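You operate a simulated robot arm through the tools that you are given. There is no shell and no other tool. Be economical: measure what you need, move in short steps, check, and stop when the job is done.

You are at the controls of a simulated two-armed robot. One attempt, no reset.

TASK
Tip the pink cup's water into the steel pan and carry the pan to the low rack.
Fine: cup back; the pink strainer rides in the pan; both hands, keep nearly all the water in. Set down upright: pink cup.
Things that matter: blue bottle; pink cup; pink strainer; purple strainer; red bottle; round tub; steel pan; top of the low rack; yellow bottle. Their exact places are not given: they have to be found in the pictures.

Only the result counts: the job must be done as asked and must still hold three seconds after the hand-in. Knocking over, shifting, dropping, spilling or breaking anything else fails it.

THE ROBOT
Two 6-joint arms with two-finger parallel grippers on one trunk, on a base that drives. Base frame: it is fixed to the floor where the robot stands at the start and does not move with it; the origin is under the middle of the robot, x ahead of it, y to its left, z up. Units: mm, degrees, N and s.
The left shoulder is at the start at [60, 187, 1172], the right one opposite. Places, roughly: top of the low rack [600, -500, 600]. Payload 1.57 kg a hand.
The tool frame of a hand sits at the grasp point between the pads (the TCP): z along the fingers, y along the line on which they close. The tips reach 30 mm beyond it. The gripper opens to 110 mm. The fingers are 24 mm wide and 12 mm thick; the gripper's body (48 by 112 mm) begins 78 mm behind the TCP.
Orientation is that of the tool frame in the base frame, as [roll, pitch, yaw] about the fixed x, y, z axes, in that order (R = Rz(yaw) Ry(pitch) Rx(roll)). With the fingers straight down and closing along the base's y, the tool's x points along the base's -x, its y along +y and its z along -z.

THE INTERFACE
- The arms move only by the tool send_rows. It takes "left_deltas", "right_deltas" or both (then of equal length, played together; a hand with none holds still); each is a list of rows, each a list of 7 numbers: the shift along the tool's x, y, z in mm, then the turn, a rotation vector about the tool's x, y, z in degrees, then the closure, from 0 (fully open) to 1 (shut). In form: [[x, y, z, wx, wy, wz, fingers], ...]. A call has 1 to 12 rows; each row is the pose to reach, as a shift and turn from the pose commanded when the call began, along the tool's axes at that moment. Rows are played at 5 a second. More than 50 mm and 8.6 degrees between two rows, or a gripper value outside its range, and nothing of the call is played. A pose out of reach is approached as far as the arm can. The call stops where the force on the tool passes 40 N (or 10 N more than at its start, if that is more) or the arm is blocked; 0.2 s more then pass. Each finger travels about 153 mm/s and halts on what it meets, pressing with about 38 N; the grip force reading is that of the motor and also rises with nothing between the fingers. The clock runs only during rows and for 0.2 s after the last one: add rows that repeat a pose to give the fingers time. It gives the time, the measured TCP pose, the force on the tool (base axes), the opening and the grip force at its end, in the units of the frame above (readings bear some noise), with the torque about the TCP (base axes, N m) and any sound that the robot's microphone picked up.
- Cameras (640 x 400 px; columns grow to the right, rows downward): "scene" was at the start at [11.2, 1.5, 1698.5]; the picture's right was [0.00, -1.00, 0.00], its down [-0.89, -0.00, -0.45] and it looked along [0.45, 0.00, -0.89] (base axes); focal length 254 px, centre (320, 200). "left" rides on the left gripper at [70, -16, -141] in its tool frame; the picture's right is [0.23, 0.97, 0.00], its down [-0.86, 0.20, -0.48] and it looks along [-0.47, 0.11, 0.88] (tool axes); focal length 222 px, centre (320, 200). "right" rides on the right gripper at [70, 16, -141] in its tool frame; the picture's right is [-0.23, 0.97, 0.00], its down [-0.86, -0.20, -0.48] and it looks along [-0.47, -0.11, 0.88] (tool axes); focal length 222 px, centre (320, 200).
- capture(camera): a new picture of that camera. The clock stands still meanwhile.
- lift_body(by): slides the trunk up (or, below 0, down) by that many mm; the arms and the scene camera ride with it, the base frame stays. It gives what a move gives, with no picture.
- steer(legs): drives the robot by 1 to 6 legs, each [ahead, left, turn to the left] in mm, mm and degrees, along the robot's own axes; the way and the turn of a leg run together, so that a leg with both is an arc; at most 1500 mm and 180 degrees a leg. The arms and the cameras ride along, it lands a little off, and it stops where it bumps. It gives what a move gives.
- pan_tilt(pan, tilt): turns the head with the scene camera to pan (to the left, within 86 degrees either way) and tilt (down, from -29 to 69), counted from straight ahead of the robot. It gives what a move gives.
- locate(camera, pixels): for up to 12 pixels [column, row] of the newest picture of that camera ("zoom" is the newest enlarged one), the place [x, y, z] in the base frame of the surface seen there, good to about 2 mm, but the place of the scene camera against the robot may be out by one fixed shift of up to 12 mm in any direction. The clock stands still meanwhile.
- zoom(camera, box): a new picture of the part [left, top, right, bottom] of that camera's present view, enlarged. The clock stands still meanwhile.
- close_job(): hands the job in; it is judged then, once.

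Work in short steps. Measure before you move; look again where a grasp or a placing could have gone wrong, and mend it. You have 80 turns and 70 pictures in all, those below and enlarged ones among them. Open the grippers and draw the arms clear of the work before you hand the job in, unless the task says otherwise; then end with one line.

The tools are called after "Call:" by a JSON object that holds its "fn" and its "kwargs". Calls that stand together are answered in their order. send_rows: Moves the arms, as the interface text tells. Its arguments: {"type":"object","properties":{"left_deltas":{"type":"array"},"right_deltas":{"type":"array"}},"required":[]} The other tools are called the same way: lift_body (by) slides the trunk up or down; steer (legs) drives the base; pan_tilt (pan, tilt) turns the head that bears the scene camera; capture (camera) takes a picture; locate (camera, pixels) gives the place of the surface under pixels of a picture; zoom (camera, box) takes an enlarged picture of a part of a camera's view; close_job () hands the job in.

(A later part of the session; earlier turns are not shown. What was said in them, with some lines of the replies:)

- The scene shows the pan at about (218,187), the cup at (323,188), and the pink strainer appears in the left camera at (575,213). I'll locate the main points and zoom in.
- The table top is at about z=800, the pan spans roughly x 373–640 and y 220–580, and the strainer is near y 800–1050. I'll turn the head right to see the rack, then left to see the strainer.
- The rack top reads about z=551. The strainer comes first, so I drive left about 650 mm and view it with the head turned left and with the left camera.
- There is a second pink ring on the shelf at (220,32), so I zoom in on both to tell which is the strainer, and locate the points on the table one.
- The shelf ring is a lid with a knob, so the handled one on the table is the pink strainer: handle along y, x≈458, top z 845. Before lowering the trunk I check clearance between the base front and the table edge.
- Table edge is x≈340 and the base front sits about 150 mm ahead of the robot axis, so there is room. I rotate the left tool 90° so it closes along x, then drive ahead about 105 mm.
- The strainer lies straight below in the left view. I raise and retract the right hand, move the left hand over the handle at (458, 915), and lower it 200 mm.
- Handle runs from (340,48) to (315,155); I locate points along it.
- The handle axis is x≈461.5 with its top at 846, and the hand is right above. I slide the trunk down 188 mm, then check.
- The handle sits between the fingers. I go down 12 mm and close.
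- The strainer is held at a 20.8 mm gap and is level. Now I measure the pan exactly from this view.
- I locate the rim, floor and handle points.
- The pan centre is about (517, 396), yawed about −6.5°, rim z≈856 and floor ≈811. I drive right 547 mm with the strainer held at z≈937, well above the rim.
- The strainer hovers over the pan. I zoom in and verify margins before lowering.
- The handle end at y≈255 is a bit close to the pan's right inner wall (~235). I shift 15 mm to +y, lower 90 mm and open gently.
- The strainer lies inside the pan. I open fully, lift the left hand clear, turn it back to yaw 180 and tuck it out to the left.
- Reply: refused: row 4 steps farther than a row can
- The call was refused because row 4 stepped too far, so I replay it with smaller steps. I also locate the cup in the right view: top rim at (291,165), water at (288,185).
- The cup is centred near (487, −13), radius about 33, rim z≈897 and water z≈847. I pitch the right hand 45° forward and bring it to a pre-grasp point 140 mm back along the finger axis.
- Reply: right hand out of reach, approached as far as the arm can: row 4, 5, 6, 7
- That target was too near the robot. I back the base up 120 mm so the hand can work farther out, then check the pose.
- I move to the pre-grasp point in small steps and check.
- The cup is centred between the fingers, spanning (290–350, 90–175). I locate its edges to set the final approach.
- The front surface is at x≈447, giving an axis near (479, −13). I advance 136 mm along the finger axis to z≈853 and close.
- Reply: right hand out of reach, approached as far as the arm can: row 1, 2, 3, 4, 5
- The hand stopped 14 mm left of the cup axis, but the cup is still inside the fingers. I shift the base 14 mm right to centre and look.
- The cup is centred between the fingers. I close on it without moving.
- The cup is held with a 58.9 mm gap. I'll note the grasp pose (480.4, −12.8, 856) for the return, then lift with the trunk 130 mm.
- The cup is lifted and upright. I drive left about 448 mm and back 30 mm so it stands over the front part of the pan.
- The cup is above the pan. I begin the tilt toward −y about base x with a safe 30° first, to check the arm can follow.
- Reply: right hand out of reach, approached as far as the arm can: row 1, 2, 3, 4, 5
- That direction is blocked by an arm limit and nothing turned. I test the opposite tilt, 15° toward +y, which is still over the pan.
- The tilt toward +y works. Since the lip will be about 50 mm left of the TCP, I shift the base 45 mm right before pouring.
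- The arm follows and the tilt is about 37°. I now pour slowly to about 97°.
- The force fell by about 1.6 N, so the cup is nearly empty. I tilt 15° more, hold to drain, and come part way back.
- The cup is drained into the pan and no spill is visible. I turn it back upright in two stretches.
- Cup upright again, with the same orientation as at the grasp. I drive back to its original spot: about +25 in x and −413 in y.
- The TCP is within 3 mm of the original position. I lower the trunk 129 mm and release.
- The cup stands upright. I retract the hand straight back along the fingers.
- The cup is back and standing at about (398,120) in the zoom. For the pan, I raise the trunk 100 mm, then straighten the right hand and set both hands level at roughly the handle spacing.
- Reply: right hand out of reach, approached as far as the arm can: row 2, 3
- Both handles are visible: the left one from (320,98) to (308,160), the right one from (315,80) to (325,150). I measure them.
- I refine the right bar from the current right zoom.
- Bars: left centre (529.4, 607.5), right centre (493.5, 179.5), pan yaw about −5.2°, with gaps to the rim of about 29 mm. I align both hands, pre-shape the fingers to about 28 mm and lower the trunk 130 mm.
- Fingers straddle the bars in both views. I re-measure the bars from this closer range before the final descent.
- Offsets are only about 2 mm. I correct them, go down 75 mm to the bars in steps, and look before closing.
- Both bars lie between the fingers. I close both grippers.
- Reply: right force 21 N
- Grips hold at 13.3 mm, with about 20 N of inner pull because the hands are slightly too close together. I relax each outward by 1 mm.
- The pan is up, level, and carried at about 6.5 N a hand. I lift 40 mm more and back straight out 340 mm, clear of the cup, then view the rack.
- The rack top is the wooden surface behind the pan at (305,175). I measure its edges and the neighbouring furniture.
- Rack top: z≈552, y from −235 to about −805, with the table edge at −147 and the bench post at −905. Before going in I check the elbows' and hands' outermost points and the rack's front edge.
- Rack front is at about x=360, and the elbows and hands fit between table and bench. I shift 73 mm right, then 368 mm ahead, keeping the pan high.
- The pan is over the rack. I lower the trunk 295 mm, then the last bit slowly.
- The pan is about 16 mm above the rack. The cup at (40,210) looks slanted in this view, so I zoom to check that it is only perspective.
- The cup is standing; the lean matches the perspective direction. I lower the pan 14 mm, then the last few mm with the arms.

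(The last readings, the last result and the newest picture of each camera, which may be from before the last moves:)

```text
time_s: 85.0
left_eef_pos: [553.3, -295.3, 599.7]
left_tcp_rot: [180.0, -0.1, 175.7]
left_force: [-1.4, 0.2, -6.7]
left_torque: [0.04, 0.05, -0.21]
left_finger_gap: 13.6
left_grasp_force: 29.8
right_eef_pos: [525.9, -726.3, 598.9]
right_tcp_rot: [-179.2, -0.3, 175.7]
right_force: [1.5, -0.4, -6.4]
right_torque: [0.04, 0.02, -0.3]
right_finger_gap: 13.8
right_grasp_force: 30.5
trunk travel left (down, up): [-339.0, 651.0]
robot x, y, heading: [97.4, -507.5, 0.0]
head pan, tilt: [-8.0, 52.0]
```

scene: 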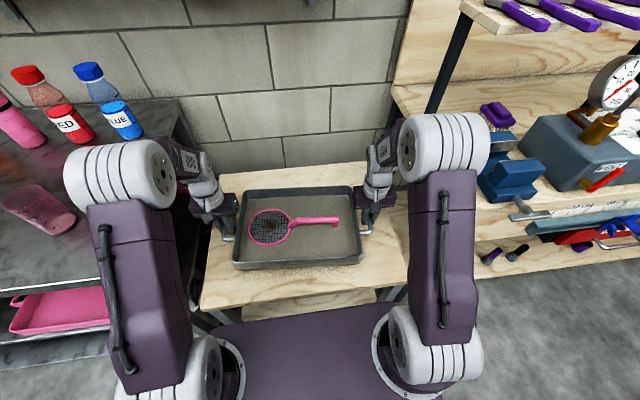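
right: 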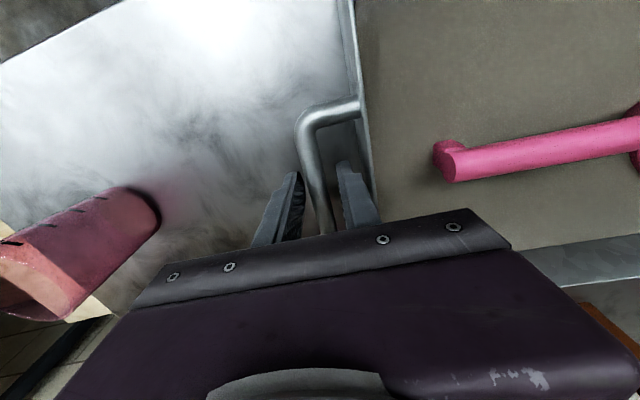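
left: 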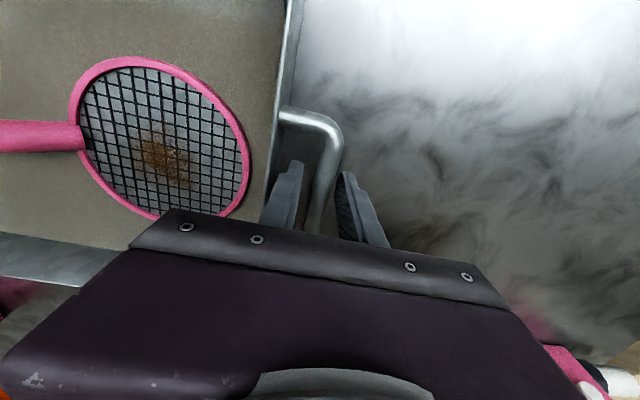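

Still carrying the full weight with no contact yet, so I go down a few mm more and watch the force.

Call:
{"fn": "send_rows", "kwargs": {"left_deltas": [[0, 0, 1, 0, 0, 0, 1], [0, 0, 2, 0, 0, 0, 1], [0, 0, 3, 0, 0, 0, 1], [0, 0, 3, 0, 0, 0, 1]], "right_deltas": [[0, 0, 1, 0, 0, 0, 1], [0, 0, 2, 0, 0, 0, 1], [0, 0, 3, 0, 0, 0, 1], [0, 0, 3, 0, 0, 0, 1]]}}

```text
time_s: 86.0
left_eef_pos: [552.0, -296.6, 597.3]
left_tcp_rot: [-180.0, 0.0, 175.7]
left_force: [2.3, 0.7, -4.1]
left_torque: [0.03, 0.15, -0.06]
left_finger_gap: 13.6
left_grasp_force: 30.4
right_eef_pos: [524.8, -727.3, 597.1]
right_tcp_rot: [-179.3, -0.2, 175.8]
right_force: [1.1, 0.9, 13.4]
right_torque: [0.08, 0.79, -0.13]
right_finger_gap: 13.8
right_grasp_force: 29.9
trunk travel left (down, up): [-339.0, 651.0]
robot x, y, heading: [98.8, -509.1, 0.3]
head pan, tilt: [-8.0, 52.0]
```

The right side has touched down. I bring the left down 1.5 mm, ease the right up 0.5 mm, then open both to the straddling gap.

Call:
{"fn": "send_rows", "kwargs": {"left_deltas": [[0, 0, 0.8, 0, 0, 0, 1], [0, 0, 1.5, 0, 0, 0, 1], [0, 0, 1.5, 0, 0, 0, 1]], "right_deltas": [[0, 0, -0.3, 0, 0, 0, 1], [0, 0, -0.5, 0, 0, 0, 1], [0, 0, -0.5, 0, 0, 0, 1]]}}

Call:
{"fn": "send_rows", "kwargs": {"left_deltas": [[0, 0, 0, 0, 0, 0, 0.82], [0, 0, 0, 0, 0, 0, 0.745], [0, 0, 0, 0, 0, 0, 0.745], [0, 0, 0, 0, 0, 0, 0.745]], "right_deltas": [[0, 0, 0, 0, 0, 0, 0.82], [0, 0, 0, 0, 0, 0, 0.745], [0, 0, 0, 0, 0, 0, 0.745], [0, 0, 0, 0, 0, 0, 0.745]]}}

Call:
{"fn": "capture", "kwargs": {"camera": "left"}}

Call:
{"fn": "capture", "kwargs": {"camera": "right"}}

```text
time_s: 86.8
left_eef_pos: [552.2, -296.9, 596.3]
left_tcp_rot: [179.8, 0.1, 175.7]
left_force: [-1.7, 2.0, 21.5]
left_torque: [0.03, 0.6, -0.25]
left_finger_gap: 13.7
left_grasp_force: 29.8
right_eef_pos: [523.2, -727.2, 597.3]
right_tcp_rot: [-179.3, -0.2, 175.8]
right_force: [4.3, 2.0, -4.0]
right_torque: [-0.11, -0.72, -0.38]
right_finger_gap: 13.9
right_grasp_force: 30.3
trunk travel left (down, up): [-339.0, 651.0]
robot x, y, heading: [94.9, -512.6, 0.1]
head pan, tilt: [-8.0, 52.0]
```

```text
time_s: 87.8
left_eef_pos: [551.4, -295.7, 596.6]
left_tcp_rot: [-180.0, -0.2, 175.7]
left_force: [0.4, 0.3, 0.2]
left_torque: [-0.03, 0.0, -0.02]
left_finger_gap: 27.9
left_grasp_force: 0.1
right_eef_pos: [523.8, -725.9, 596.1]
right_tcp_rot: [-179.2, -0.3, 175.8]
right_force: [0.6, 0.4, 0.4]
right_torque: [-0.02, 0.02, 0.0]
right_finger_gap: 28.2
right_grasp_force: 0.1
trunk travel left (down, up): [-339.0, 651.0]
robot x, y, heading: [98.5, -512.4, 0.2]
head pan, tilt: [-8.0, 52.0]
```

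```text
12 pictures are left
```

left: 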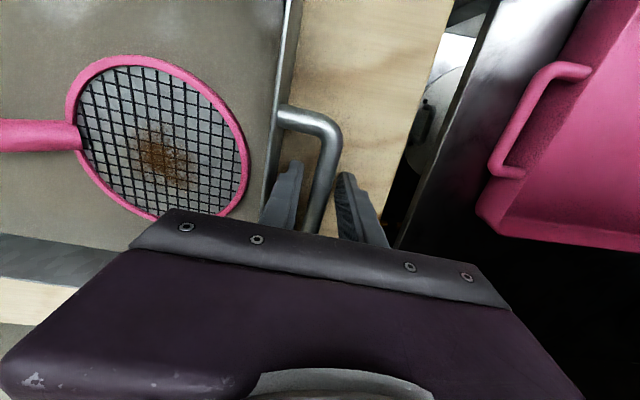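

```text
11 pictures are left
```

right: 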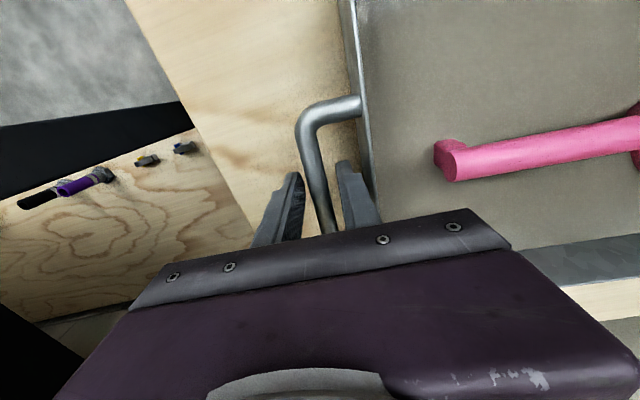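

Both grips are free and the pan rests on the rack. I raise the trunk 330 mm straight up, then back away and open fully.

Call:
{"fn": "lift_body", "kwargs": {"by": 330}}

Call:
{"fn": "steer", "kwargs": {"legs": [[-420, 0, 0]]}}

Call:
{"fn": "send_rows", "kwargs": {"left_deltas": [[0, 0, 0, 0, 0, 0, 0.3], [0, 0, 0, 0, 0, 0, 0], [0, 0, 0, 0, 0, 0, 0], [0, 0, 0, 0, 0, 0, 0]], "right_deltas": [[0, 0, 0, 0, 0, 0, 0.3], [0, 0, 0, 0, 0, 0, 0], [0, 0, 0, 0, 0, 0, 0], [0, 0, 0, 0, 0, 0, 0]]}}

Call:
{"fn": "pan_tilt", "kwargs": {"pan": 12, "tilt": 45}}

Call:
{"fn": "capture", "kwargs": {"camera": "scene"}}

```text
time_s: 91.1
left_eef_pos: [552.5, -296.5, 926.9]
left_tcp_rot: [179.9, -0.1, 175.7]
left_force: [-0.2, 0.0, 0.3]
left_torque: [0.03, 0.02, 0.01]
left_finger_gap: 28.2
left_grasp_force: 0.0
right_eef_pos: [524.6, -727.4, 925.5]
right_tcp_rot: [-179.1, -0.4, 175.7]
right_force: [0.6, -0.7, 0.1]
right_torque: [0.01, 0.0, -0.03]
right_finger_gap: 28.1
right_grasp_force: 0.0
trunk travel left (down, up): [-669.0, 321.0]
robot x, y, heading: [95.1, -505.8, 0.1]
head pan, tilt: [-8.0, 52.0]
```

```text
time_s: 93.7
left_eef_pos: [126.6, -298.1, 924.5]
left_tcp_rot: [-180.0, -0.2, 175.7]
left_force: [0.1, -0.9, -0.5]
left_torque: [0.01, 0.03, 0.04]
left_finger_gap: 28.2
left_grasp_force: 0.0
right_eef_pos: [98.0, -728.6, 927.1]
right_tcp_rot: [-179.2, -0.3, 175.7]
right_force: [0.2, -0.5, 0.5]
right_torque: [-0.02, -0.02, 0.01]
right_finger_gap: 28.3
right_grasp_force: 0.0
trunk travel left (down, up): [-669.0, 321.0]
robot x, y, heading: [-327.8, -512.7, 0.4]
head pan, tilt: [-8.0, 52.0]
```

```text
time_s: 94.7
left_eef_pos: [127.6, -298.1, 925.7]
left_tcp_rot: [-179.9, -0.1, 175.7]
left_force: [-0.7, 0.3, -0.8]
left_torque: [-0.02, -0.02, 0.01]
left_finger_gap: 110.1
left_grasp_force: 0.1
right_eef_pos: [99.6, -728.5, 925.9]
right_tcp_rot: [-179.2, -0.4, 175.7]
right_force: [0.1, 0.4, 0.0]
right_torque: [-0.03, 0.03, -0.02]
right_finger_gap: 110.0
right_grasp_force: 0.0
trunk travel left (down, up): [-669.0, 321.0]
robot x, y, heading: [-327.7, -515.0, -0.0]
head pan, tilt: [-8.0, 52.0]
```

```text
time_s: 95.5
left_eef_pos: [126.8, -298.8, 925.1]
left_tcp_rot: [-180.0, -0.1, 175.7]
left_force: [-0.6, 1.1, -0.3]
left_torque: [-0.03, 0.01, 0.0]
left_finger_gap: 109.9
left_grasp_force: 0.1
right_eef_pos: [99.1, -729.7, 926.5]
right_tcp_rot: [-179.2, -0.3, 175.8]
right_force: [0.3, 0.6, 0.5]
right_torque: [0.02, 0.01, -0.02]
right_finger_gap: 109.9
right_grasp_force: 0.0
trunk travel left (down, up): [-669.0, 321.0]
robot x, y, heading: [-327.1, -513.8, 0.5]
head pan, tilt: [12.0, 45.0]
```

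```text
10 pictures are left
```

scene: 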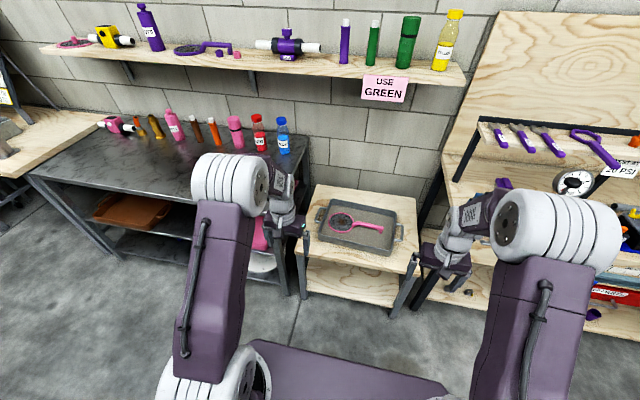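

The pan sits well on the rack with the strainer inside. The cup is hidden by the left arm, so I back off with a slight turn to confirm it.

Call:
{"fn": "steer", "kwargs": {"legs": [[-150, 250, 0]]}}

Call:
{"fn": "capture", "kwargs": {"camera": "scene"}}

```text
time_s: 97.5
left_eef_pos: [-22.2, -48.7, 925.3]
left_tcp_rot: [-180.0, -0.1, 175.7]
left_force: [-0.5, 0.6, 0.0]
left_torque: [0.01, -0.02, -0.01]
left_finger_gap: 110.4
left_grasp_force: 0.0
right_eef_pos: [-52.5, -480.3, 925.9]
right_tcp_rot: [-179.2, -0.3, 175.7]
right_force: [0.7, -0.5, 0.1]
right_torque: [-0.01, 0.0, 0.0]
right_finger_gap: 110.0
right_grasp_force: 0.2
trunk travel left (down, up): [-669.0, 321.0]
robot x, y, heading: [-476.1, -263.6, 0.4]
head pan, tilt: [12.0, 45.0]
```

```text
9 pictures are left
```

scene: 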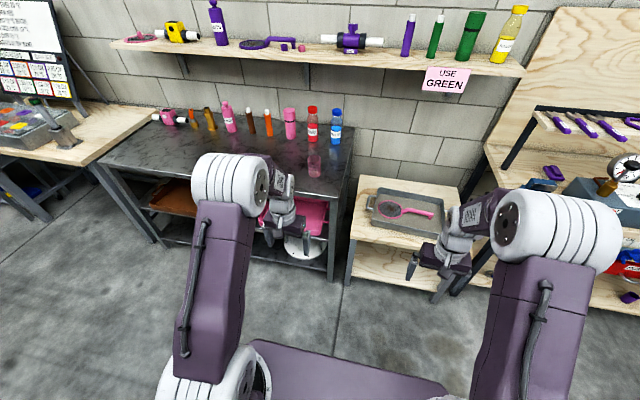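

The cup stands upright at about (314,165), the bottles are all untouched, and the pan with the strainer is on the rack. I hand in.

Call:
{"fn": "close_job", "kwargs": {}}

```text
The job is handed in.
```

I poured the pink cup's water into the steel pan. The pan is now on the low rack with the pink strainer in it, carried level with both hands, and I saw no spill in the pictures. The cup is back upright within about 3 mm of where it stood, and both grippers are open and clear.
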